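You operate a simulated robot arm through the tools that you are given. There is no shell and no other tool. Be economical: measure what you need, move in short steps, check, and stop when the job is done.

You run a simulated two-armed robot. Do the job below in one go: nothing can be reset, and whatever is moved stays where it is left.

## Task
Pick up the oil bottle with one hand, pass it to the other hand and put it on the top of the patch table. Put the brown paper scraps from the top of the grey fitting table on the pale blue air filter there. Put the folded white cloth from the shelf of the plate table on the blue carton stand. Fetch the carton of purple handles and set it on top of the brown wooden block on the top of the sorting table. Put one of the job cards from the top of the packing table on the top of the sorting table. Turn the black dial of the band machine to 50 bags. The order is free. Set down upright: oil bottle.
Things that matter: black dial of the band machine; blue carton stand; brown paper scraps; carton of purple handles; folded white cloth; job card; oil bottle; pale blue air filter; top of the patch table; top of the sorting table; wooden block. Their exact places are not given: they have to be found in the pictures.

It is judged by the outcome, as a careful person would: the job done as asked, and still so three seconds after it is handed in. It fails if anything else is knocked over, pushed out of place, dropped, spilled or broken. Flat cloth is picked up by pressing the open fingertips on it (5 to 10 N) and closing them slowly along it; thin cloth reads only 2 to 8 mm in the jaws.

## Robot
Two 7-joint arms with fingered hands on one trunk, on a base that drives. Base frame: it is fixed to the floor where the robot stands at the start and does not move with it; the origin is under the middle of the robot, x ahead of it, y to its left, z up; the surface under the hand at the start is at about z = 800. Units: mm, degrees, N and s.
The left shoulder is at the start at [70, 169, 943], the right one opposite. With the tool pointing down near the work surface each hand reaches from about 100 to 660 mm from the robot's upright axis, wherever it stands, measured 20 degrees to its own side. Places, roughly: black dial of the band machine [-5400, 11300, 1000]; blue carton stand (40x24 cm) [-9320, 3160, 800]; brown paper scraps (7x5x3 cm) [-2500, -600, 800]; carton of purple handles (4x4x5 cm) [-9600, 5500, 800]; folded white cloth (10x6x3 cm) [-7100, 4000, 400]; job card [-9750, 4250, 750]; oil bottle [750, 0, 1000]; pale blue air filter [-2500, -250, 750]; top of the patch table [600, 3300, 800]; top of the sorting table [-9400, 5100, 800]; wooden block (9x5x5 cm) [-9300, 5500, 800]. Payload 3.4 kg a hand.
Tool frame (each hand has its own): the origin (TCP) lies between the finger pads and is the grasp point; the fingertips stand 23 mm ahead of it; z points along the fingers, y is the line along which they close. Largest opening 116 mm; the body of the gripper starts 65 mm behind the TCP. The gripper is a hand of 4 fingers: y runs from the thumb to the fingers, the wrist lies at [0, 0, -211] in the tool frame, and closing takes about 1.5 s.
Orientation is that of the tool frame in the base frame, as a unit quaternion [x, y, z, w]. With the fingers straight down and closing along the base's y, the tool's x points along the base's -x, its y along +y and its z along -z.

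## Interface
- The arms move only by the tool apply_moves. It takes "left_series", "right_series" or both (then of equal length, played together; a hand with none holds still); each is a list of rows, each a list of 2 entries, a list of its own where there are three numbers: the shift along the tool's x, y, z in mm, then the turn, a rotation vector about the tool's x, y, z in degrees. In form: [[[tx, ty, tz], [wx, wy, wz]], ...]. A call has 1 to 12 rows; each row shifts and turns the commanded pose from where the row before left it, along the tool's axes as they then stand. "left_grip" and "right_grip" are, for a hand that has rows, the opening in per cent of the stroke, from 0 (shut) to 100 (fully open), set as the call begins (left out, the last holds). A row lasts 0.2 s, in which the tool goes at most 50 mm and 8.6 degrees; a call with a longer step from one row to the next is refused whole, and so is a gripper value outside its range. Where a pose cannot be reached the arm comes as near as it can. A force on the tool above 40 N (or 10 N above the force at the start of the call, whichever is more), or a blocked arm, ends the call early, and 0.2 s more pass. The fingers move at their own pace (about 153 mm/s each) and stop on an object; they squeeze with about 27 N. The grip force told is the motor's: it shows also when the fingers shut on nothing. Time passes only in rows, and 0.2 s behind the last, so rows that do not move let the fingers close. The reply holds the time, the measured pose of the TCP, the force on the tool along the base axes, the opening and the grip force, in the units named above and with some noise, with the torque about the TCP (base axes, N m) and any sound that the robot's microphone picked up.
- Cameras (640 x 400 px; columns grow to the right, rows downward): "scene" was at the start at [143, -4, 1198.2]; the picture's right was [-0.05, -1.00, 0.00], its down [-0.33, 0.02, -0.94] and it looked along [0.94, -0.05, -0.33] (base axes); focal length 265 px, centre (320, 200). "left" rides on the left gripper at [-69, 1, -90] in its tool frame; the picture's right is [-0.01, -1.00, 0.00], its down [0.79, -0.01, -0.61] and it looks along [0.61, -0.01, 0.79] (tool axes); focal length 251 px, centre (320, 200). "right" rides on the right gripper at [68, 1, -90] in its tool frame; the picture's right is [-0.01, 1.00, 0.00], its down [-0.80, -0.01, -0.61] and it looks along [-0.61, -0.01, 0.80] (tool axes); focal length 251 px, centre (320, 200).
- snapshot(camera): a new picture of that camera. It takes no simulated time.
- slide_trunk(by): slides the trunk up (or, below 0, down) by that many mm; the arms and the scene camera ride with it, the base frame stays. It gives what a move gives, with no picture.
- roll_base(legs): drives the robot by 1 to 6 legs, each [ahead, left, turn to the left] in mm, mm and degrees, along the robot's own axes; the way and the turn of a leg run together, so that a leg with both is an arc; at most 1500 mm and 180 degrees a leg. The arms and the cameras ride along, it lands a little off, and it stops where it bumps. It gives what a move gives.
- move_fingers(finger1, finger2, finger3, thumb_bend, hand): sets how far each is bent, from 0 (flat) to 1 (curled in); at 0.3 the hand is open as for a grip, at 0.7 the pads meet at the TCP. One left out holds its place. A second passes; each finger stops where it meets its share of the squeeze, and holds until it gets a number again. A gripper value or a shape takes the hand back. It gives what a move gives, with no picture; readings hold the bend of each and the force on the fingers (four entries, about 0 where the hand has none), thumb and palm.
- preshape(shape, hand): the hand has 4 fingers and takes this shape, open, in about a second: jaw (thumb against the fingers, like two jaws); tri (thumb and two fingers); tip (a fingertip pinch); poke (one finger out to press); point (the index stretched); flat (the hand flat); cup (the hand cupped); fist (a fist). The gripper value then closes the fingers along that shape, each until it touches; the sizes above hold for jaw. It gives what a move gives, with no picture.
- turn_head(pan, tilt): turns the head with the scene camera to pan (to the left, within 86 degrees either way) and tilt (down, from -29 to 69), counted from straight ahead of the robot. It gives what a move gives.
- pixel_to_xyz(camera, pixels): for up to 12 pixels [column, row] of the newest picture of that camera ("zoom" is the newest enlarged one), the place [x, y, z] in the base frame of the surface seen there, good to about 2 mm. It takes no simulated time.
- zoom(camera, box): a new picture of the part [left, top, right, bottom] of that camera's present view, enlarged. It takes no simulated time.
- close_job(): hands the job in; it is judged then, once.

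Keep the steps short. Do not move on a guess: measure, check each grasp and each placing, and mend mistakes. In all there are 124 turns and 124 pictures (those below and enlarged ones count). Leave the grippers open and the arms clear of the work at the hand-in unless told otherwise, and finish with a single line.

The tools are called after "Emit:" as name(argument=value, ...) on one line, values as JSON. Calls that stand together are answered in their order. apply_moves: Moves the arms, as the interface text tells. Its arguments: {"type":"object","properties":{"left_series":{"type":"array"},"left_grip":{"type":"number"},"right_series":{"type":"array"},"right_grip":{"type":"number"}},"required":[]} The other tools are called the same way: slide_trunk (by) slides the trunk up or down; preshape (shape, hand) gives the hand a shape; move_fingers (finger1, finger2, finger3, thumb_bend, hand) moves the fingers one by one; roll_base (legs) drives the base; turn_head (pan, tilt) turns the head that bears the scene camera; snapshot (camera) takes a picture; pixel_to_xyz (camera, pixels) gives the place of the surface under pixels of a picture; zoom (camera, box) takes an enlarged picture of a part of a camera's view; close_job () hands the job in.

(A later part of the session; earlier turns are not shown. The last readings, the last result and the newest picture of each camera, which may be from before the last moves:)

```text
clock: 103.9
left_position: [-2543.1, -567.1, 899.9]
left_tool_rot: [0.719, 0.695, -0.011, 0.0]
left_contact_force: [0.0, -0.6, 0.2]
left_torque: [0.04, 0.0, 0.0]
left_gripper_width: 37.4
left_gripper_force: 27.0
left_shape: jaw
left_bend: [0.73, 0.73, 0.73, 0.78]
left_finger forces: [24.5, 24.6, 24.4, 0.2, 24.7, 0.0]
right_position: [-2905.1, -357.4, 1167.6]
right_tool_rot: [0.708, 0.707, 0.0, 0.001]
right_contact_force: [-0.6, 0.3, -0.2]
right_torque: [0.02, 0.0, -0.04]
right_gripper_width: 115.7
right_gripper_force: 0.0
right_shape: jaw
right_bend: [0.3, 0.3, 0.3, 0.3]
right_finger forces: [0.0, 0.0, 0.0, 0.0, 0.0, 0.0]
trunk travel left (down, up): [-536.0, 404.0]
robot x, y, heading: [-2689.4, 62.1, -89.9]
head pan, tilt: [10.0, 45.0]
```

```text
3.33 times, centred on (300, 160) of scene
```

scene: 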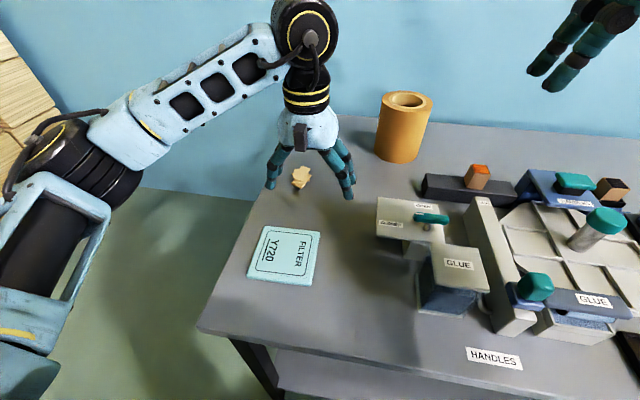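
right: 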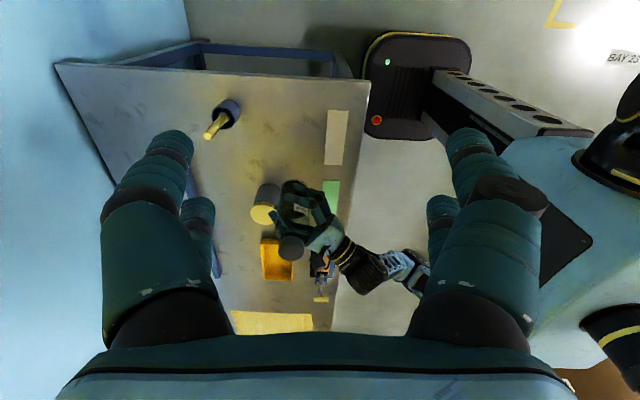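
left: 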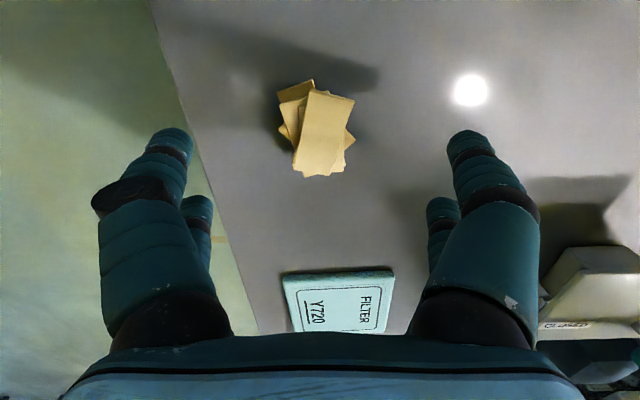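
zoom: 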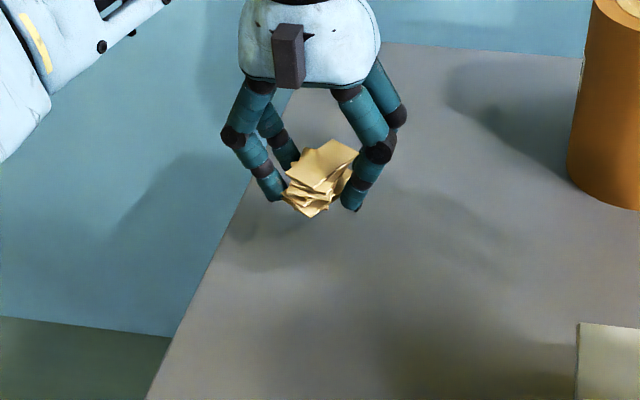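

The whole stack is held. I'll carry it over the filter centre (-2566,-338) and look before lowering.

Emit:
apply_moves(left_series=[[[38, -5.2, 0], [0, 0, 0]], [[38, -5.2, 0], [0, 0, 0]], [[38, -5.2, 0], [0, 0, 0]], [[38, -5.2, 0], [0, 0, 0]], [[38, -5.2, 0], [0, 0, 0]], [[38, -5.2, 0], [0, 0, 0]], [[0, 0, 20], [0, 0, 0]], [[0, 0, 20], [0, 0, 0]]])

Emit:
zoom(camera="scene", box=[220, 150, 400, 310])

```text
clock: 105.7
left_position: [-2566.5, -340.3, 854.1]
left_tool_rot: [0.719, 0.695, -0.01, 0.0]
left_contact_force: [-0.6, 0.3, -0.5]
left_torque: [0.01, 0.01, 0.02]
left_gripper_width: 37.3
left_gripper_force: 26.7
left_shape: jaw
left_bend: [0.73, 0.73, 0.73, 0.78]
left_finger forces: [24.6, 24.6, 24.5, 0.0, 24.6, 0.0]
right_position: [-2904.9, -357.4, 1167.0]
right_tool_rot: [0.708, 0.706, 0.0, 0.0]
right_contact_force: [-0.7, 0.6, 0.6]
right_torque: [0.01, 0.0, 0.0]
right_gripper_width: 115.8
right_gripper_force: 0.2
right_shape: jaw
right_bend: [0.3, 0.3, 0.3, 0.3]
right_finger forces: [0.1, 0.0, 0.0, 0.0, 0.1, 0.0]
trunk travel left (down, up): [-536.0, 404.0]
robot x, y, heading: [-2692.0, 60.6, -90.1]
head pan, tilt: [10.0, 45.0]
```

```text
2.50 times, centred on (310, 230) of scene
```

zoom: 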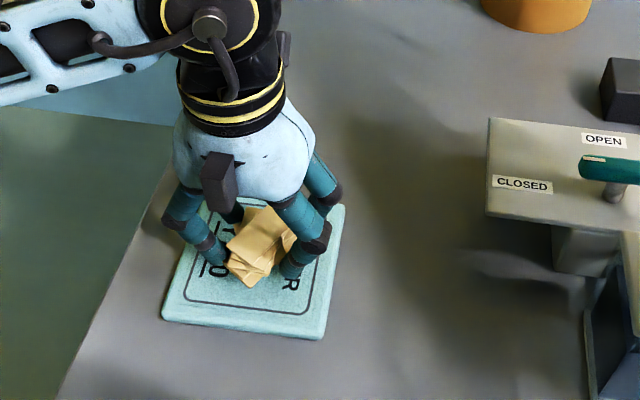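

Over the filter. I'll lower gently onto it in small steps.

Emit:
apply_moves(left_series=[[[0, 0, 6], [0, 0, 0]], [[0, 0, 4], [0, 0, 0]], [[0, 0, 3], [0, 0, 0]], [[0, 0, 0], [0, 0, 0]]])

```text
clock: 106.7
left_position: [-2565.7, -340.2, 842.0]
left_tool_rot: [0.719, 0.695, -0.009, -0.001]
left_contact_force: [0.3, 0.0, 0.7]
left_torque: [0.01, -0.03, -0.03]
left_gripper_width: 37.3
left_gripper_force: 27.3
left_shape: jaw
left_bend: [0.73, 0.73, 0.73, 0.78]
left_finger forces: [24.6, 24.5, 24.6, 0.0, 24.6, 0.1]
right_position: [-2904.6, -358.4, 1168.0]
right_tool_rot: [0.707, 0.707, -0.001, 0.001]
right_contact_force: [-0.7, -0.1, 0.1]
right_torque: [0.0, -0.01, 0.01]
right_gripper_width: 116.2
right_gripper_force: 0.0
right_shape: jaw
right_bend: [0.3, 0.3, 0.3, 0.3]
right_finger forces: [0.1, 0.0, 0.0, 0.0, 0.1, 0.1]
trunk travel left (down, up): [-536.0, 404.0]
robot x, y, heading: [-2690.4, 58.7, -89.8]
head pan, tilt: [10.0, 45.0]
```

Emit:
apply_moves(left_series=[[[0, 0, 2], [0, 0, 0]], [[0, 0, 1], [0, 0, 0]], [[0, 0, 0], [0, 0, 0]]])

Emit:
apply_moves(left_series=[[[0, 0, 0], [0, 0, 0]], [[0, 0, 0], [0, 0, 0]], [[0, 0, 0], [0, 0, 0]], [[0, 0, 0], [0, 0, 0]], [[0, 0, -15], [0, 0, 0]], [[0, 0, -30], [0, 0, 0]], [[0, 0, -40], [0, 0, 0]], [[0, 0, -40], [0, 0, 0]]], left_grip=75)

Emit:
zoom(camera="scene", box=[220, 150, 400, 310])

```text
clock: 107.5
left_position: [-2566.6, -340.6, 837.8]
left_tool_rot: [0.719, 0.695, -0.011, 0.001]
left_contact_force: [0.9, -1.3, 2.9]
left_torque: [0.04, -0.05, -0.01]
left_gripper_width: 36.9
left_gripper_force: 27.0
left_shape: jaw
left_bend: [0.73, 0.74, 0.73, 0.78]
left_finger forces: [24.6, 25.3, 25.0, 0.0, 24.8, 0.0]
right_position: [-2905.0, -357.5, 1167.8]
right_tool_rot: [0.708, 0.706, -0.001, 0.0]
right_contact_force: [0.6, 0.6, -0.1]
right_torque: [0.01, 0.01, -0.01]
right_gripper_width: 115.8
right_gripper_force: 0.0
right_shape: jaw
right_bend: [0.3, 0.3, 0.3, 0.3]
right_finger forces: [0.0, 0.1, 0.0, 0.0, 0.0, 0.1]
trunk travel left (down, up): [-536.0, 404.0]
robot x, y, heading: [-2692.7, 59.4, -90.1]
head pan, tilt: [10.0, 45.0]
```

```text
clock: 109.3
left_position: [-2564.3, -336.1, 963.9]
left_tool_rot: [0.719, 0.695, -0.01, 0.001]
left_contact_force: [0.8, -0.3, 0.1]
left_torque: [-0.05, 0.0, 0.03]
left_gripper_width: 86.6
left_gripper_force: 0.0
left_shape: jaw
left_bend: [0.63, 0.63, 0.63, 0.63]
left_finger forces: [0.0, 0.0, 0.1, 0.1, 0.0, 0.0]
right_position: [-2905.7, -357.6, 1167.7]
right_tool_rot: [0.708, 0.706, -0.001, 0.001]
right_contact_force: [0.9, -0.2, -0.9]
right_torque: [0.0, 0.03, -0.03]
right_gripper_width: 116.1
right_gripper_force: 0.0
right_shape: jaw
right_bend: [0.3, 0.3, 0.3, 0.3]
right_finger forces: [0.0, 0.0, 0.0, 0.0, 0.0, 0.0]
trunk travel left (down, up): [-536.0, 404.0]
robot x, y, heading: [-2687.6, 58.9, -89.9]
head pan, tilt: [10.0, 45.0]
```

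```text
2.50 times, centred on (310, 230) of scene
```

zoom: 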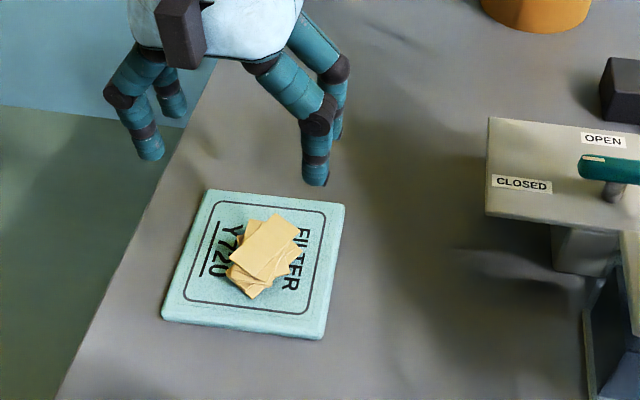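

The scraps lie on the filter. Next are the distant tables to the west. I'll back off, turn west and look.

Emit:
roll_base(legs=[[-550, 0, 0], [0, 0, -90]])

Emit:
turn_head(pan=-15, tilt=12)

Emit:
snapshot(camera="scene")

```text
clock: 116.3
left_position: [-3085.8, 487.6, 963.1]
left_tool_rot: [1.0, -0.016, -0.007, -0.007]
left_contact_force: [0.0, 0.4, 0.4]
left_torque: [0.02, 0.03, 0.0]
left_gripper_width: 86.6
left_gripper_force: 0.1
left_shape: jaw
left_bend: [0.63, 0.63, 0.63, 0.63]
left_finger forces: [0.0, 0.1, 0.0, 0.0, 0.0, 0.0]
right_position: [-3105.4, 826.6, 1168.1]
right_tool_rot: [1.0, 0.0, -0.001, 0.0]
right_contact_force: [1.1, 0.1, 0.2]
right_torque: [-0.03, 0.02, 0.0]
right_gripper_width: 115.7
right_gripper_force: 0.1
right_shape: jaw
right_bend: [0.3, 0.3, 0.3, 0.3]
right_finger forces: [0.0, 0.0, 0.0, 0.1, 0.0, 0.1]
trunk travel left (down, up): [-536.0, 404.0]
robot x, y, heading: [-2685.7, 612.9, -179.6]
head pan, tilt: [10.0, 45.0]
```

```text
clock: 117.2
left_position: [-3086.0, 487.2, 963.6]
left_tool_rot: [1.0, -0.017, -0.007, -0.006]
left_contact_force: [0.0, -0.5, 0.1]
left_torque: [-0.01, 0.01, 0.04]
left_gripper_width: 86.5
left_gripper_force: 0.1
left_shape: jaw
left_bend: [0.63, 0.63, 0.63, 0.63]
left_finger forces: [0.0, 0.0, 0.1, 0.0, 0.1, 0.0]
right_position: [-3107.1, 827.4, 1167.6]
right_tool_rot: [1.0, 0.0, 0.0, 0.0]
right_contact_force: [0.3, 0.2, 0.1]
right_torque: [-0.03, 0.03, 0.04]
right_gripper_width: 116.1
right_gripper_force: 0.0
right_shape: jaw
right_bend: [0.3, 0.3, 0.3, 0.3]
right_finger forces: [0.0, 0.1, 0.0, 0.0, 0.0, 0.1]
trunk travel left (down, up): [-536.0, 404.0]
robot x, y, heading: [-2689.2, 611.2, -180.0]
head pan, tilt: [-15.0, 12.0]
```

```text
77 pictures are left
```

scene: 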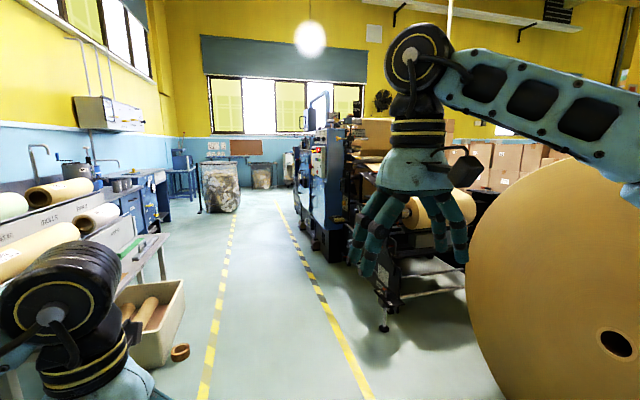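

I'll measure the lane, the machine's extent and the far end.

Emit:
pixel_to_xyz(camera="scene", pixels=[[385, 328], [310, 248], [294, 195], [288, 175], [220, 210], [260, 185], [165, 218], [275, 205], [180, 350], [172, 310], [240, 210], [355, 375]])

```text
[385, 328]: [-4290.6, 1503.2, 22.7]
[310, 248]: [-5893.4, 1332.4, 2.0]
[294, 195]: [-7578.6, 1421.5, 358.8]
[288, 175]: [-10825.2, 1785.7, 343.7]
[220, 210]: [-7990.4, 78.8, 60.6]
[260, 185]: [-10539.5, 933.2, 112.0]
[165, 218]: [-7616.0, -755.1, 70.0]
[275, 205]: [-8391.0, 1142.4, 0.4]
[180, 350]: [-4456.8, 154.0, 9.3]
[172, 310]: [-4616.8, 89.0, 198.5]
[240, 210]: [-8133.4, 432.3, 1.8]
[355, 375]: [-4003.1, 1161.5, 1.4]
```

The lane between y 450 and 1150 is free. I'll drive west along y about 730 to x about -8200.

Emit:
roll_base(legs=[[1400, -120, 0], [1400, 0, 0], [1400, 0, 0], [1300, 0, 0]])

Emit:
turn_head(pan=-75, tilt=12)

Emit:
snapshot(camera="scene")

```text
clock: 142.7
left_position: [-8457.0, 489.3, 963.6]
left_tool_rot: [1.0, 0.025, -0.007, -0.006]
left_contact_force: [0.0, 0.0, 0.3]
left_torque: [0.0, -0.03, 0.0]
left_gripper_width: 86.9
left_gripper_force: 0.0
left_shape: jaw
left_bend: [0.63, 0.63, 0.63, 0.63]
left_finger forces: [0.0, 0.1, 0.1, 0.0, 0.1, 0.0]
right_position: [-8505.9, 828.1, 1168.4]
right_tool_rot: [0.999, 0.041, -0.002, 0.0]
right_contact_force: [0.0, 0.4, 1.1]
right_torque: [-0.01, -0.06, -0.02]
right_gripper_width: 116.1
right_gripper_force: 0.1
right_shape: jaw
right_bend: [0.3, 0.3, 0.3, 0.3]
right_finger forces: [0.0, 0.0, 0.0, 0.0, 0.0, 0.0]
trunk travel left (down, up): [-536.0, 404.0]
robot x, y, heading: [-8071.6, 647.9, -175.2]
head pan, tilt: [-15.0, 12.0]
stopped in leg 4: the robot was blocked; the commanded pose is now the measured one
```

```text
clock: 144.0
left_position: [-8456.1, 489.5, 964.1]
left_tool_rot: [1.0, 0.026, -0.008, -0.007]
left_contact_force: [-0.9, 0.2, 0.6]
left_torque: [0.01, 0.01, 0.01]
left_gripper_width: 86.8
left_gripper_force: 0.0
left_shape: jaw
left_bend: [0.63, 0.63, 0.63, 0.63]
left_finger forces: [0.0, 0.1, 0.1, 0.1, 0.1, 0.0]
right_position: [-8504.5, 827.2, 1166.8]
right_tool_rot: [0.999, 0.042, -0.001, 0.001]
right_contact_force: [0.2, 0.0, -0.6]
right_torque: [0.01, 0.01, 0.0]
right_gripper_width: 115.7
right_gripper_force: 0.2
right_shape: jaw
right_bend: [0.3, 0.3, 0.3, 0.3]
right_finger forces: [0.0, 0.0, 0.0, 0.0, 0.0, 0.0]
trunk travel left (down, up): [-536.0, 404.0]
robot x, y, heading: [-8072.6, 644.9, -175.2]
head pan, tilt: [-75.0, 12.0]
```

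```text
76 pictures are left
```

scene: 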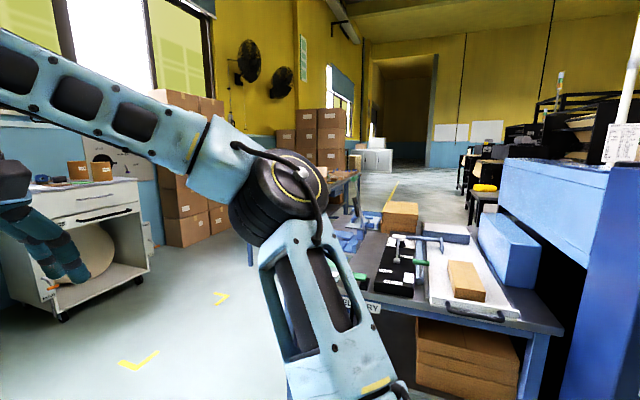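

The robot was blocked at x -8072. I'll look for what it touched, on the left and ahead, and measure on the right.

Emit:
pixel_to_xyz(camera="scene", pixels=[[375, 310], [360, 350], [470, 350], [545, 340], [600, 300], [400, 215], [270, 300], [390, 180], [500, 190], [480, 160]])

Emit:
turn_head(pan=30, tilt=40)

Emit:
snapshot(camera="scene")

```text
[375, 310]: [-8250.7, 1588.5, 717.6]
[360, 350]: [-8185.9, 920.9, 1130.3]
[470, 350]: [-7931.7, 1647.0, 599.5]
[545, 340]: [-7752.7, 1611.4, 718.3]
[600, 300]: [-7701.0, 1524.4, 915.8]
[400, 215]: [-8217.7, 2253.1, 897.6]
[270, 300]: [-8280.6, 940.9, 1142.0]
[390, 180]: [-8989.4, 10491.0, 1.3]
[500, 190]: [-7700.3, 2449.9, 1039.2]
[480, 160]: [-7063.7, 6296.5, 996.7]
```

```text
clock: 145.8
left_position: [-8456.7, 488.5, 964.6]
left_tool_rot: [1.0, 0.026, -0.007, -0.007]
left_contact_force: [-0.3, 0.4, 0.3]
left_torque: [0.0, -0.02, -0.03]
left_gripper_width: 86.8
left_gripper_force: 0.2
left_shape: jaw
left_bend: [0.63, 0.63, 0.63, 0.63]
left_finger forces: [0.1, 0.1, 0.0, 0.0, 0.0, 0.0]
right_position: [-8505.3, 825.9, 1167.6]
right_tool_rot: [0.999, 0.041, -0.001, 0.001]
right_contact_force: [0.0, 0.0, -0.6]
right_torque: [-0.02, 0.0, -0.03]
right_gripper_width: 116.2
right_gripper_force: 0.0
right_shape: jaw
right_bend: [0.3, 0.3, 0.3, 0.3]
right_finger forces: [0.1, 0.1, 0.0, 0.1, 0.0, 0.0]
trunk travel left (down, up): [-536.0, 404.0]
robot x, y, heading: [-8073.0, 642.7, -175.2]
head pan, tilt: [30.0, 40.0]
```

```text
75 pictures are left
```

scene: 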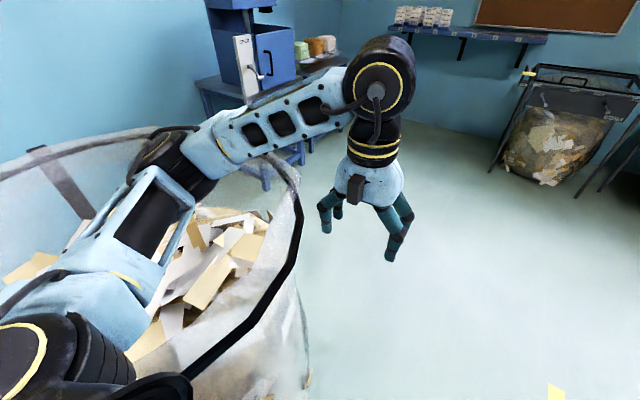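

The left elbow has come against the waste sack's rim. I'll raise the trunk 250 to free the arm, then move right, away from it.

Emit:
slide_trunk(by=280)

Emit:
snapshot(camera="scene")

Emit:
pixel_to_xyz(camera="scene", pixels=[[300, 260], [280, 230], [200, 300], [90, 300], [60, 200], [250, 350]])

```text
clock: 148.6
left_position: [-8456.5, 487.8, 1244.6]
left_tool_rot: [1.0, 0.026, -0.008, -0.006]
left_contact_force: [0.4, 0.3, 0.2]
left_torque: [-0.03, 0.01, -0.01]
left_gripper_width: 86.5
left_gripper_force: 0.2
left_shape: jaw
left_bend: [0.63, 0.63, 0.63, 0.63]
left_finger forces: [0.1, 0.1, 0.0, 0.0, 0.1, 0.0]
right_position: [-8505.3, 825.7, 1447.7]
right_tool_rot: [0.999, 0.041, -0.001, 0.0]
right_contact_force: [-0.3, -0.5, 0.0]
right_torque: [0.01, 0.01, 0.03]
right_gripper_width: 115.8
right_gripper_force: 0.1
right_shape: jaw
right_bend: [0.3, 0.3, 0.3, 0.3]
right_finger forces: [0.0, 0.0, 0.0, 0.0, 0.0, 0.0]
trunk travel left (down, up): [-816.0, 124.0]
robot x, y, heading: [-8070.3, 646.1, -175.0]
head pan, tilt: [30.0, 40.0]
```

```text
74 pictures are left
```

scene: 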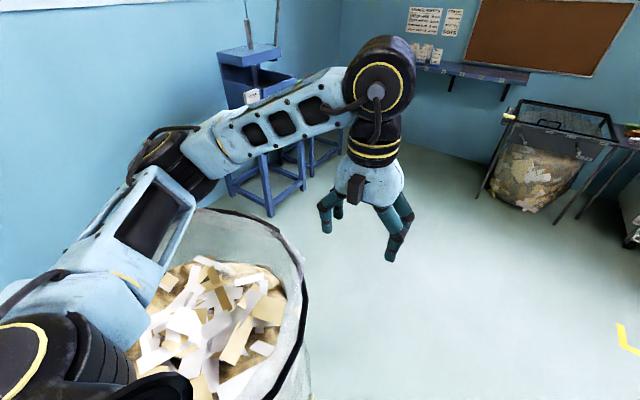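

```text
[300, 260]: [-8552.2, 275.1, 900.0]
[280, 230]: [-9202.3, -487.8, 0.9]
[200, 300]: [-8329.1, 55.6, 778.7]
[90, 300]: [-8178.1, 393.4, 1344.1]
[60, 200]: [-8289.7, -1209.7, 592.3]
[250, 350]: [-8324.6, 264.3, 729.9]
```

The sack still stands. I'll move right 120, ahead 450, turn to face north, and look.

Emit:
roll_base(legs=[[0, -130, -5], [450, 0, 0], [0, 0, -90]])

Emit:
turn_head(pan=0, tilt=20)

Emit:
snapshot(camera="scene")

```text
clock: 156.0
left_position: [-8651.8, 1178.7, 1243.5]
left_tool_rot: [-0.696, 0.718, 0.001, 0.011]
left_contact_force: [0.4, -0.1, -0.5]
left_torque: [0.01, 0.0, -0.03]
left_gripper_width: 86.9
left_gripper_force: 0.0
left_shape: jaw
left_bend: [0.63, 0.63, 0.63, 0.63]
left_finger forces: [0.0, 0.0, 0.1, 0.0, 0.0, 0.1]
right_position: [-8312.5, 1198.8, 1448.3]
right_tool_rot: [0.708, -0.706, -0.001, -0.001]
right_contact_force: [0.0, -0.3, 0.0]
right_torque: [0.02, 0.01, 0.01]
right_gripper_width: 115.8
right_gripper_force: 0.0
right_shape: jaw
right_bend: [0.3, 0.3, 0.3, 0.3]
right_finger forces: [0.0, 0.0, 0.0, 0.1, 0.0, 0.1]
trunk travel left (down, up): [-816.0, 124.0]
robot x, y, heading: [-8524.0, 781.3, 90.4]
head pan, tilt: [30.0, 40.0]
```

```text
clock: 156.9
left_position: [-8652.9, 1179.6, 1244.5]
left_tool_rot: [-0.696, 0.718, 0.001, 0.011]
left_contact_force: [-0.3, 0.4, -0.1]
left_torque: [-0.01, 0.0, -0.03]
left_gripper_width: 87.1
left_gripper_force: 0.0
left_shape: jaw
left_bend: [0.63, 0.63, 0.63, 0.63]
left_finger forces: [0.0, 0.0, 0.0, 0.1, 0.0, 0.0]
right_position: [-8311.9, 1199.9, 1447.1]
right_tool_rot: [0.708, -0.707, -0.001, -0.001]
right_contact_force: [-0.5, -0.5, -0.3]
right_torque: [0.02, -0.01, -0.04]
right_gripper_width: 115.9
right_gripper_force: 0.1
right_shape: jaw
right_bend: [0.3, 0.3, 0.3, 0.3]
right_finger forces: [0.1, 0.1, 0.0, 0.0, 0.1, 0.1]
trunk travel left (down, up): [-816.0, 124.0]
robot x, y, heading: [-8525.0, 780.4, 90.1]
head pan, tilt: [0.0, 20.0]
```

```text
73 pictures are left
```

scene: 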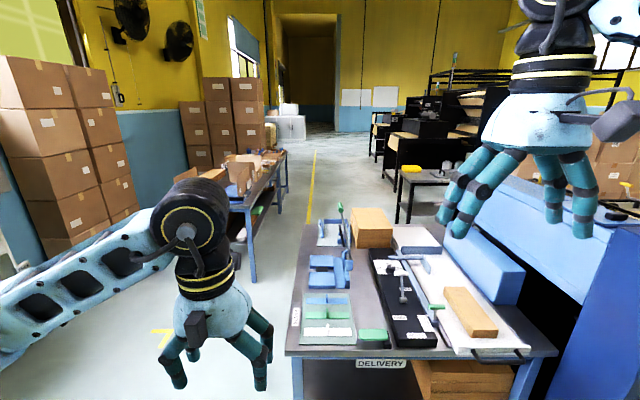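

I'll measure the tables in view.

Emit:
pixel_to_xyz(camera="scene", pixels=[[290, 350], [300, 230], [255, 280], [232, 210], [285, 155], [250, 190], [412, 170], [405, 215], [450, 180], [90, 240], [235, 180], [195, 165]])

Emit:
zoom(camera="scene", box=[180, 120, 460, 260])

```text
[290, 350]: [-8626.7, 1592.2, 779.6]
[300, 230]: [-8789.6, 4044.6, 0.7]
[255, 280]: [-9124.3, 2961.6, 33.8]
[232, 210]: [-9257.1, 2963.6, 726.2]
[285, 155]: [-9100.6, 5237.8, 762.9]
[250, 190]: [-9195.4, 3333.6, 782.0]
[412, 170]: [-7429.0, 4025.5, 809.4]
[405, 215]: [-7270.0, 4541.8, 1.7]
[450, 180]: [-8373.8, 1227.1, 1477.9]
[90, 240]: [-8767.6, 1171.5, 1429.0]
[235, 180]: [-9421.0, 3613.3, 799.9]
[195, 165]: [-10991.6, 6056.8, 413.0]
```

```text
2.29 times, centred on (320, 190) of scene
```

zoom: 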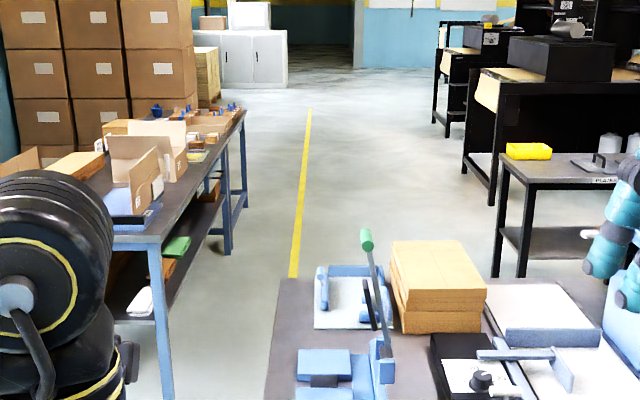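

The west tables' aisle edge is at x about -9120 from y 2960 on, and the plate table is near (-7430..-7100, 4000). I'll drive up the aisle past the delivery table.

Emit:
roll_base(legs=[[200, 480, 0], [1400, 0, 0], [800, -350, 0]])

Emit:
turn_head(pan=-50, tilt=20)

Emit:
snapshot(camera="scene")

```text
clock: 170.8
left_position: [-8793.3, 3584.2, 1244.1]
left_tool_rot: [-0.697, 0.717, 0.0, 0.01]
left_contact_force: [0.1, 0.8, -0.1]
left_torque: [0.06, 0.02, -0.01]
left_gripper_width: 86.7
left_gripper_force: 0.1
left_shape: jaw
left_bend: [0.63, 0.63, 0.63, 0.63]
left_finger forces: [0.0, 0.0, 0.1, 0.1, 0.0, 0.1]
right_position: [-8452.6, 3605.2, 1447.7]
right_tool_rot: [0.709, -0.706, -0.001, -0.001]
right_contact_force: [0.0, 0.3, 0.1]
right_torque: [0.0, 0.0, 0.0]
right_gripper_width: 116.0
right_gripper_force: 0.1
right_shape: jaw
right_bend: [0.3, 0.3, 0.3, 0.3]
right_finger forces: [0.1, 0.0, 0.1, 0.0, 0.0, 0.0]
trunk travel left (down, up): [-816.0, 124.0]
robot x, y, heading: [-8667.7, 3181.7, 90.0]
head pan, tilt: [0.0, 20.0]
```

```text
clock: 171.9
left_position: [-8792.5, 3585.4, 1243.7]
left_tool_rot: [-0.698, 0.716, 0.001, 0.01]
left_contact_force: [-0.4, -0.6, 0.1]
left_torque: [0.02, -0.01, 0.0]
left_gripper_width: 86.9
left_gripper_force: 0.0
left_shape: jaw
left_bend: [0.63, 0.63, 0.63, 0.63]
left_finger forces: [0.0, 0.0, 0.0, 0.0, 0.0, 0.1]
right_position: [-8451.6, 3604.7, 1447.9]
right_tool_rot: [0.708, -0.706, -0.001, 0.0]
right_contact_force: [0.3, -0.6, -0.5]
right_torque: [0.03, 0.03, -0.01]
right_gripper_width: 115.7
right_gripper_force: 0.1
right_shape: jaw
right_bend: [0.3, 0.3, 0.3, 0.3]
right_finger forces: [0.0, 0.0, 0.1, 0.1, 0.0, 0.0]
trunk travel left (down, up): [-816.0, 124.0]
robot x, y, heading: [-8664.0, 3186.0, 90.4]
head pan, tilt: [-50.0, 20.0]
```

```text
71 pictures are left
```

scene: 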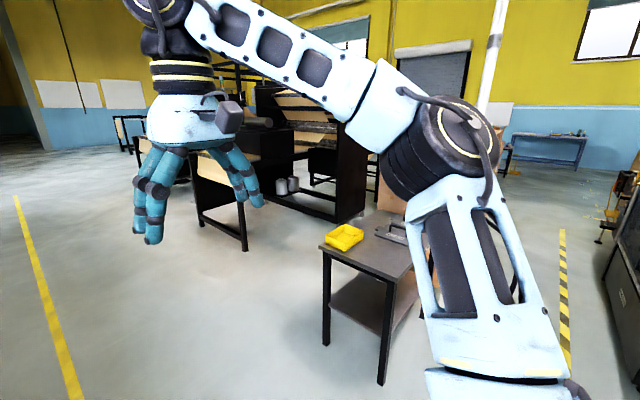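

I'll turn to face east and go in front of the plate table's west side.

Emit:
roll_base(legs=[[0, 0, -90], [450, 800, 0]])

Emit:
slide_trunk(by=-366)

Emit:
turn_head(pan=0, tilt=30)

Emit:
snapshot(camera="scene")

```text
clock: 180.6
left_position: [-7827.6, 4121.4, 1244.8]
left_tool_rot: [0.009, 1.0, -0.007, 0.008]
left_contact_force: [-0.4, -0.5, -0.2]
left_torque: [0.02, 0.0, 0.04]
left_gripper_width: 86.8
left_gripper_force: 0.1
left_shape: jaw
left_bend: [0.63, 0.63, 0.63, 0.63]
left_finger forces: [0.0, 0.1, 0.0, 0.0, 0.1, 0.0]
right_position: [-7805.5, 3782.1, 1448.3]
right_tool_rot: [-0.007, 1.0, 0.001, 0.001]
right_contact_force: [-1.1, -0.2, 0.2]
right_torque: [0.02, 0.02, 0.01]
right_gripper_width: 115.8
right_gripper_force: 0.1
right_shape: jaw
right_bend: [0.3, 0.3, 0.3, 0.3]
right_finger forces: [0.1, 0.1, 0.1, 0.0, 0.0, 0.0]
trunk travel left (down, up): [-816.0, 124.0]
robot x, y, heading: [-8223.9, 3989.7, 0.7]
head pan, tilt: [-50.0, 20.0]
```

```text
clock: 184.1
left_position: [-7829.7, 4124.2, 877.9]
left_tool_rot: [0.009, 1.0, -0.007, 0.008]
left_contact_force: [0.3, -0.1, 0.5]
left_torque: [-0.03, 0.02, 0.04]
left_gripper_width: 86.5
left_gripper_force: 0.0
left_shape: jaw
left_bend: [0.63, 0.63, 0.63, 0.63]
left_finger forces: [0.1, 0.0, 0.0, 0.0, 0.0, 0.0]
right_position: [-7804.6, 3783.7, 1082.1]
right_tool_rot: [-0.007, 1.0, 0.0, 0.002]
right_contact_force: [0.1, 0.4, -0.8]
right_torque: [0.01, -0.03, 0.02]
right_gripper_width: 115.9
right_gripper_force: 0.1
right_shape: jaw
right_bend: [0.3, 0.3, 0.3, 0.3]
right_finger forces: [0.0, 0.1, 0.0, 0.0, 0.1, 0.0]
trunk travel left (down, up): [-450.0, 490.0]
robot x, y, heading: [-8224.9, 3991.0, 0.5]
head pan, tilt: [-50.0, 20.0]
```

```text
clock: 185.3
left_position: [-7829.1, 4124.1, 878.8]
left_tool_rot: [0.009, 1.0, -0.007, 0.008]
left_contact_force: [-0.2, -0.1, -0.5]
left_torque: [0.01, 0.04, 0.03]
left_gripper_width: 86.6
left_gripper_force: 0.1
left_shape: jaw
left_bend: [0.63, 0.63, 0.63, 0.63]
left_finger forces: [0.0, 0.1, 0.0, 0.0, 0.0, 0.1]
right_position: [-7805.0, 3783.6, 1081.8]
right_tool_rot: [-0.007, 1.0, 0.0, 0.001]
right_contact_force: [-0.2, 0.1, 0.3]
right_torque: [0.02, -0.05, 0.01]
right_gripper_width: 115.7
right_gripper_force: 0.1
right_shape: jaw
right_bend: [0.3, 0.3, 0.3, 0.3]
right_finger forces: [0.0, 0.1, 0.0, 0.1, 0.0, 0.1]
trunk travel left (down, up): [-450.0, 490.0]
robot x, y, heading: [-8225.2, 3991.7, 0.7]
head pan, tilt: [0.0, 30.0]
```

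```text
70 pictures are left
```

scene: 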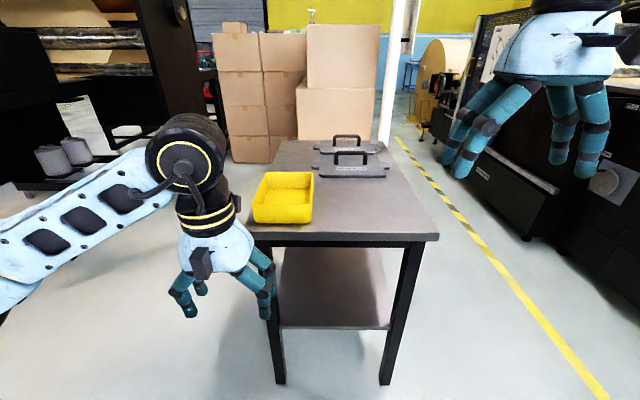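

The shelf isn't visible far in. I'll lower the trunk by 440 to look under the table top.

Emit:
slide_trunk(by=-440)

Emit:
turn_head(pan=0, tilt=15)

Emit:
snapshot(camera="scene")

```text
refused: -440 is not a number from -400 to 400
```

```text
clock: 186.1
left_position: [-7829.6, 4124.7, 877.9]
left_tool_rot: [0.008, 1.0, -0.008, 0.008]
left_contact_force: [0.1, -0.1, 0.4]
left_torque: [-0.01, -0.01, -0.03]
left_gripper_width: 86.7
left_gripper_force: 0.2
left_shape: jaw
left_bend: [0.63, 0.63, 0.63, 0.63]
left_finger forces: [0.1, 0.0, 0.1, 0.0, 0.0, 0.0]
right_position: [-7803.2, 3783.7, 1081.8]
right_tool_rot: [-0.007, 1.0, -0.001, 0.001]
right_contact_force: [0.3, -0.7, 0.8]
right_torque: [-0.01, -0.01, -0.02]
right_gripper_width: 115.8
right_gripper_force: 0.1
right_shape: jaw
right_bend: [0.3, 0.3, 0.3, 0.3]
right_finger forces: [0.0, 0.0, 0.0, 0.0, 0.1, 0.1]
trunk travel left (down, up): [-450.0, 490.0]
robot x, y, heading: [-8223.1, 3994.9, 0.8]
head pan, tilt: [0.0, 15.0]
```

```text
69 pictures are left
```

scene: 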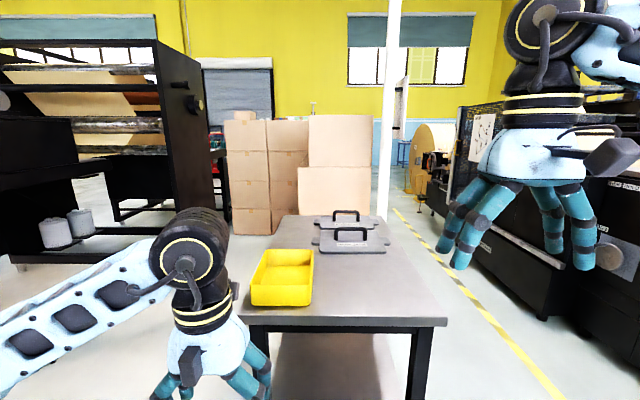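

Emit:
slide_trunk(by=-400)

Emit:
turn_head(pan=-3, tilt=20)

Emit:
snapshot(camera="scene")

```text
clock: 189.9
left_position: [-7829.8, 4124.3, 478.1]
left_tool_rot: [0.009, 1.0, -0.007, 0.008]
left_contact_force: [-0.3, 0.5, -0.2]
left_torque: [-0.04, 0.02, 0.0]
left_gripper_width: 86.3
left_gripper_force: 0.0
left_shape: jaw
left_bend: [0.63, 0.63, 0.63, 0.63]
left_finger forces: [0.0, 0.0, 0.0, 0.1, 0.1, 0.1]
right_position: [-7804.5, 3784.6, 682.7]
right_tool_rot: [-0.008, 1.0, 0.0, 0.001]
right_contact_force: [0.3, -0.6, -1.4]
right_torque: [0.05, 0.02, -0.01]
right_gripper_width: 115.9
right_gripper_force: 0.2
right_shape: jaw
right_bend: [0.3, 0.3, 0.3, 0.3]
right_finger forces: [0.0, 0.0, 0.0, 0.0, 0.0, 0.0]
trunk travel left (down, up): [-50.0, 890.0]
robot x, y, heading: [-8223.7, 3992.4, 0.8]
head pan, tilt: [0.0, 15.0]
```

```text
clock: 190.6
left_position: [-7828.5, 4124.7, 477.6]
left_tool_rot: [0.009, 1.0, -0.007, 0.007]
left_contact_force: [-0.1, 0.0, -0.6]
left_torque: [0.0, 0.04, 0.02]
left_gripper_width: 86.7
left_gripper_force: 0.1
left_shape: jaw
left_bend: [0.63, 0.63, 0.63, 0.63]
left_finger forces: [0.0, 0.1, 0.1, 0.0, 0.0, 0.0]
right_position: [-7805.1, 3783.6, 682.2]
right_tool_rot: [-0.007, 1.0, 0.0, 0.001]
right_contact_force: [0.0, -0.6, 0.3]
right_torque: [0.0, -0.02, 0.01]
right_gripper_width: 115.8
right_gripper_force: 0.0
right_shape: jaw
right_bend: [0.3, 0.3, 0.3, 0.3]
right_finger forces: [0.1, 0.1, 0.0, 0.0, 0.0, 0.0]
trunk travel left (down, up): [-50.0, 890.0]
robot x, y, heading: [-8222.4, 3990.4, 0.6]
head pan, tilt: [-3.0, 20.0]
```

```text
68 pictures are left
```

scene: 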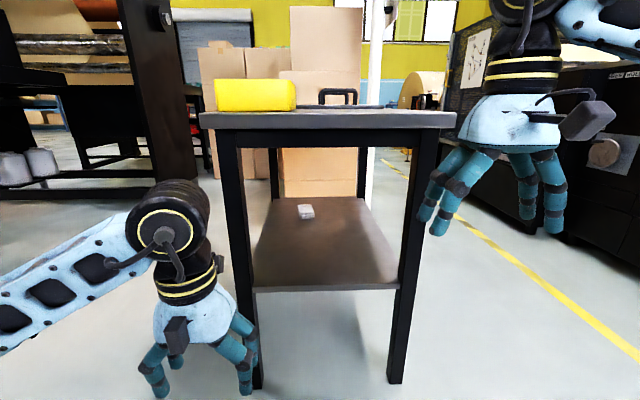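

The white cloth is on the shelf at (306,212). I'll measure it along with the table frame.

Emit:
pixel_to_xyz(camera="scene", pixels=[[306, 209], [306, 217], [300, 212], [313, 212], [320, 285], [275, 200], [365, 200], [235, 150], [420, 150], [325, 125], [228, 350], [400, 350]])

Emit:
zoom(camera="scene", box=[270, 180, 350, 230])

```text
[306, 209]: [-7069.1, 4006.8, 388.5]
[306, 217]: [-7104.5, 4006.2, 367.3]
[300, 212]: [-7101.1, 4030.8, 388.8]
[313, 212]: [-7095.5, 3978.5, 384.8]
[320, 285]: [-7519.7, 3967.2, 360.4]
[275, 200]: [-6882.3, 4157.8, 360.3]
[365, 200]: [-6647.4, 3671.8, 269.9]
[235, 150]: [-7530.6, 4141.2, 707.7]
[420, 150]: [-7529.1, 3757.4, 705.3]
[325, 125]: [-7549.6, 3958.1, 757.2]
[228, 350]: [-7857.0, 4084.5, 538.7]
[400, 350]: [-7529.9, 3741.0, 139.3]
```

```text
8.00 times, centred on (310, 205) of scene
```

zoom: 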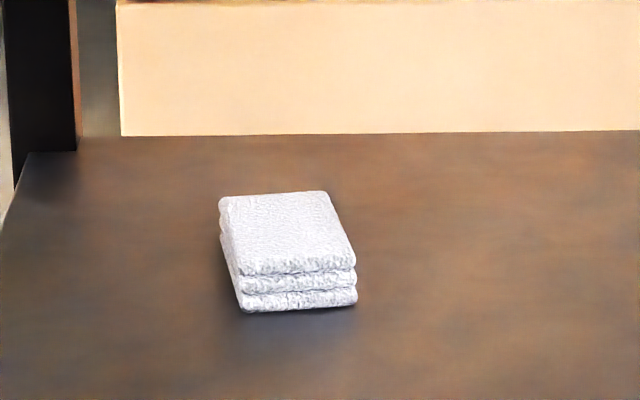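

The cloth occupies x about -7105..-7005, y 3978..4032, z 360..389, in the middle of the shelf. Approaching from the south side looks best. I'll check the floor room there.

Emit:
pixel_to_xyz(camera="scene", pixels=[[570, 340], [520, 280], [480, 235], [520, 220], [600, 250], [600, 170], [190, 170], [150, 150], [438, 118]])

Emit:
roll_base(legs=[[0, -300, 0]])

Emit:
turn_head(pan=-25, tilt=15)

Emit:
snapshot(camera="scene")

```text
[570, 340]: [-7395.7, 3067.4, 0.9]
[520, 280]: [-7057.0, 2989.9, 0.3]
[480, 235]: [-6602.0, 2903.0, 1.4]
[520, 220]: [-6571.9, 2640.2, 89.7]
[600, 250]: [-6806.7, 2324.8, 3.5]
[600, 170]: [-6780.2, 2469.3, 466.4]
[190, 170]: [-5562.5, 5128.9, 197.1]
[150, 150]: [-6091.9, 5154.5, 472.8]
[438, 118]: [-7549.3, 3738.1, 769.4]
```

```text
clock: 192.6
left_position: [-7823.2, 3823.2, 477.7]
left_tool_rot: [0.01, 1.0, -0.007, 0.008]
left_contact_force: [0.0, 0.0, 0.6]
left_torque: [0.02, 0.02, -0.03]
left_gripper_width: 86.8
left_gripper_force: 0.0
left_shape: jaw
left_bend: [0.63, 0.63, 0.63, 0.63]
left_finger forces: [0.0, 0.0, 0.0, 0.0, 0.0, 0.0]
right_position: [-7801.7, 3483.2, 682.6]
right_tool_rot: [-0.006, 1.0, 0.001, 0.0]
right_contact_force: [-0.3, 0.1, 0.7]
right_torque: [-0.03, 0.04, 0.0]
right_gripper_width: 115.9
right_gripper_force: 0.0
right_shape: jaw
right_bend: [0.3, 0.3, 0.3, 0.3]
right_finger forces: [0.1, 0.0, 0.1, 0.0, 0.0, 0.1]
trunk travel left (down, up): [-50.0, 890.0]
robot x, y, heading: [-8218.1, 3691.3, 0.8]
head pan, tilt: [-3.0, 20.0]
```

```text
clock: 193.5
left_position: [-7824.3, 3823.6, 478.3]
left_tool_rot: [0.01, 1.0, -0.006, 0.007]
left_contact_force: [-0.3, -0.4, 0.3]
left_torque: [-0.02, -0.02, 0.0]
left_gripper_width: 86.7
left_gripper_force: 0.0
left_shape: jaw
left_bend: [0.63, 0.63, 0.63, 0.63]
left_finger forces: [0.1, 0.0, 0.1, 0.0, 0.1, 0.1]
right_position: [-7800.3, 3482.7, 682.1]
right_tool_rot: [-0.005, 1.0, 0.0, 0.001]
right_contact_force: [-0.5, -0.7, -0.1]
right_torque: [0.02, 0.01, -0.01]
right_gripper_width: 115.6
right_gripper_force: 0.1
right_shape: jaw
right_bend: [0.3, 0.3, 0.3, 0.3]
right_finger forces: [0.0, 0.0, 0.0, 0.1, 0.0, 0.0]
trunk travel left (down, up): [-50.0, 890.0]
robot x, y, heading: [-8223.4, 3691.6, 0.8]
head pan, tilt: [-25.0, 15.0]
```

```text
66 pictures are left
```

scene: 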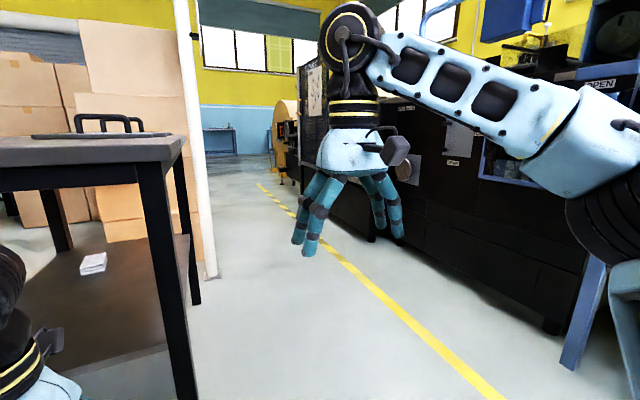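

The lane to the south is about 1 m wide, which is enough. I'll turn north here and then go sideways to the south of the cloth, tilting the left hand forward by 50° and opening it fully.

Emit:
roll_base(legs=[[0, 0, 90], [-500, 0, 0], [0, -1245, 0]])

Emit:
apply_moves(left_series=[[[0, 0, 0], [0, -8.4, 0]], [[0, 0, 0], [0, -8.4, 0]], [[0, 0, 0], [0, -8.4, 0]], [[0, 0, 0], [0, -8.4, 0]], [[0, 0, 0], [0, -8.4, 0]], [[0, 0, 0], [0, -8.4, 0]]], left_grip=100)

Emit:
turn_head(pan=5, tilt=30)

Emit:
snapshot(camera="scene")

Emit:
snapshot(camera="left")

```text
clock: 206.2
left_position: [-7079.5, 3600.4, 479.0]
left_tool_rot: [-0.699, 0.715, 0.0, 0.011]
left_contact_force: [0.4, 0.6, -0.1]
left_torque: [0.01, 0.01, -0.02]
left_gripper_width: 86.8
left_gripper_force: 0.1
left_shape: jaw
left_bend: [0.63, 0.63, 0.63, 0.63]
left_finger forces: [0.0, 0.1, 0.0, 0.1, 0.1, 0.0]
right_position: [-6739.4, 3623.8, 681.4]
right_tool_rot: [0.71, -0.704, -0.001, -0.001]
right_contact_force: [0.0, 0.7, 0.1]
right_torque: [0.0, 0.01, -0.01]
right_gripper_width: 115.6
right_gripper_force: 0.1
right_shape: jaw
right_bend: [0.3, 0.3, 0.3, 0.3]
right_finger forces: [0.1, 0.1, 0.0, 0.0, 0.0, 0.1]
trunk travel left (down, up): [-50.0, 890.0]
robot x, y, heading: [-6950.5, 3208.1, 90.9]
head pan, tilt: [-25.0, 15.0]
```

```text
clock: 207.6
left_position: [-7063.0, 3626.3, 488.9]
left_tool_rot: [-0.632, 0.642, 0.298, 0.315]
left_contact_force: [-0.1, -0.3, 0.1]
left_torque: [0.02, -0.02, 0.01]
left_gripper_width: 115.9
left_gripper_force: 0.0
left_shape: jaw
left_bend: [0.3, 0.3, 0.3, 0.3]
left_finger forces: [0.0, 0.0, 0.1, 0.1, 0.0, 0.0]
left hand out of reach, approached as far as the arm can: row 5, 6
right_position: [-6739.1, 3622.7, 681.3]
right_tool_rot: [0.71, -0.704, 0.0, 0.0]
right_contact_force: [-0.1, -0.6, 0.4]
right_torque: [0.0, -0.01, -0.05]
right_gripper_width: 115.8
right_gripper_force: 0.1
right_shape: jaw
right_bend: [0.3, 0.3, 0.3, 0.3]
right_finger forces: [0.0, 0.0, 0.0, 0.1, 0.1, 0.0]
trunk travel left (down, up): [-50.0, 890.0]
robot x, y, heading: [-6949.9, 3204.4, 90.5]
head pan, tilt: [-25.0, 15.0]
```

```text
clock: 208.6
left_position: [-7064.5, 3625.5, 489.3]
left_tool_rot: [-0.632, 0.643, 0.297, 0.314]
left_contact_force: [-0.6, 0.1, -0.1]
left_torque: [-0.02, 0.03, 0.0]
left_gripper_width: 116.1
left_gripper_force: 0.0
left_shape: jaw
left_bend: [0.3, 0.3, 0.3, 0.3]
left_finger forces: [0.0, 0.1, 0.0, 0.1, 0.0, 0.1]
right_position: [-6737.6, 3624.7, 682.0]
right_tool_rot: [0.711, -0.704, -0.001, -0.001]
right_contact_force: [0.3, 0.8, 0.2]
right_torque: [-0.01, 0.0, 0.01]
right_gripper_width: 116.0
right_gripper_force: 0.0
right_shape: jaw
right_bend: [0.3, 0.3, 0.3, 0.3]
right_finger forces: [0.1, 0.1, 0.0, 0.0, 0.0, 0.0]
trunk travel left (down, up): [-50.0, 890.0]
robot x, y, heading: [-6946.3, 3201.2, 90.3]
head pan, tilt: [5.0, 30.0]
```

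```text
65 pictures are left
```

scene: 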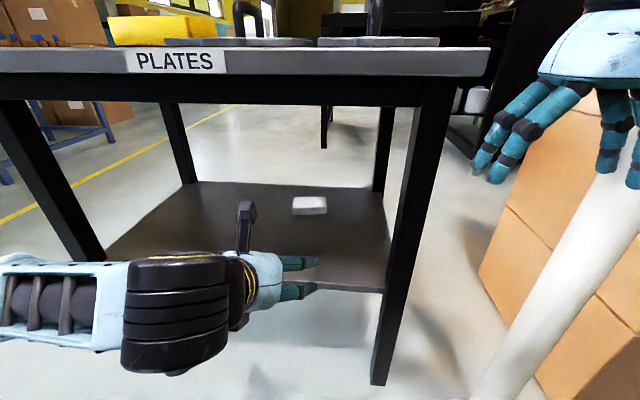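

```text
64 pictures are left
```

left: 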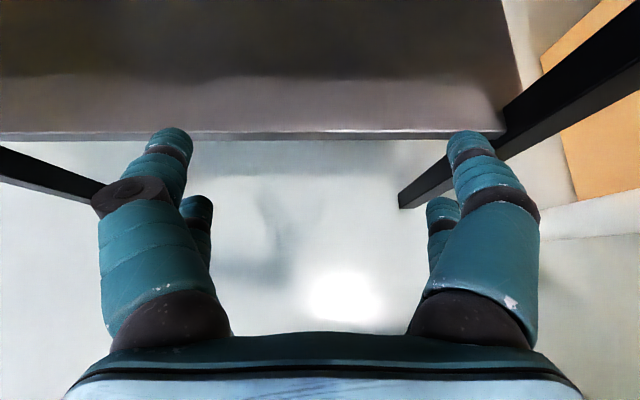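

I see the cloth at (309,205) on the shelf. I'll measure its edges and the right leg, and pull the right hand back so that it doesn't meet the table top.

Emit:
pixel_to_xyz(camera="scene", pixels=[[293, 206], [325, 206], [309, 200], [309, 211], [380, 290], [405, 250], [440, 60], [190, 270], [300, 105], [294, 200], [326, 200]])

Emit:
zoom(camera="scene", box=[270, 180, 350, 230])

Emit:
apply_moves(right_series=[[[35, 0, 0], [0, 0, 0]], [[35, 0, 0], [0, 0, 0]], [[35, 0, 0], [0, 0, 0]], [[35, 0, 0], [0, 0, 0]], [[35, 0, 0], [0, 0, 0]], [[35, 0, 0], [0, 0, 0]]])

```text
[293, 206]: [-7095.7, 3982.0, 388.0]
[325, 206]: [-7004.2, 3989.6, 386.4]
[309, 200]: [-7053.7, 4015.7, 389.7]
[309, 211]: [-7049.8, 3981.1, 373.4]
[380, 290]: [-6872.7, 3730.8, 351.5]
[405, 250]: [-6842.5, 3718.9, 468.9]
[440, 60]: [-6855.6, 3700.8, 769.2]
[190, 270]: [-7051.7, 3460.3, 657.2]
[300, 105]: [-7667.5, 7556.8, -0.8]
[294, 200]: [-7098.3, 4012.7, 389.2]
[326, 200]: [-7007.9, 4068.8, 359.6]
```

```text
8.00 times, centred on (310, 205) of scene
```

zoom: 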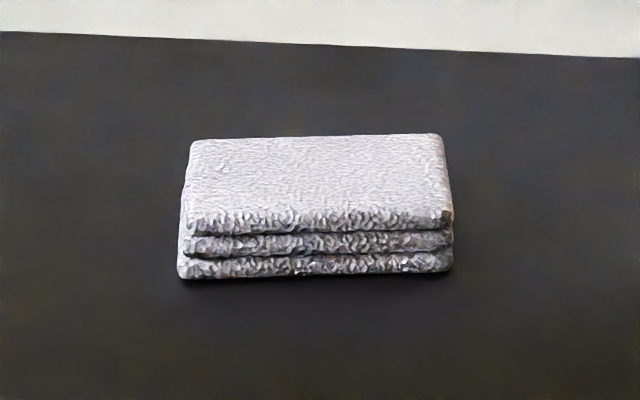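

```text
clock: 210.0
left_position: [-7064.9, 3626.2, 488.6]
left_tool_rot: [-0.633, 0.643, 0.297, 0.313]
left_contact_force: [0.6, -0.7, -0.7]
left_torque: [0.03, -0.01, 0.01]
left_gripper_width: 115.8
left_gripper_force: 0.0
left_shape: jaw
left_bend: [0.3, 0.3, 0.3, 0.3]
left_finger forces: [0.0, 0.1, 0.0, 0.0, 0.0, 0.1]
right_position: [-6753.6, 3420.1, 665.4]
right_tool_rot: [0.71, -0.704, -0.002, -0.001]
right_contact_force: [-0.3, -0.6, -0.1]
right_torque: [-0.04, 0.0, -0.01]
right_gripper_width: 115.8
right_gripper_force: 0.0
right_shape: jaw
right_bend: [0.3, 0.3, 0.3, 0.3]
right_finger forces: [0.0, 0.0, 0.0, 0.0, 0.0, 0.0]
right hand out of reach, approached as far as the arm can: row 4, 5, 6
trunk travel left (down, up): [-50.0, 890.0]
robot x, y, heading: [-6948.7, 3203.1, 90.4]
head pan, tilt: [5.0, 30.0]
```

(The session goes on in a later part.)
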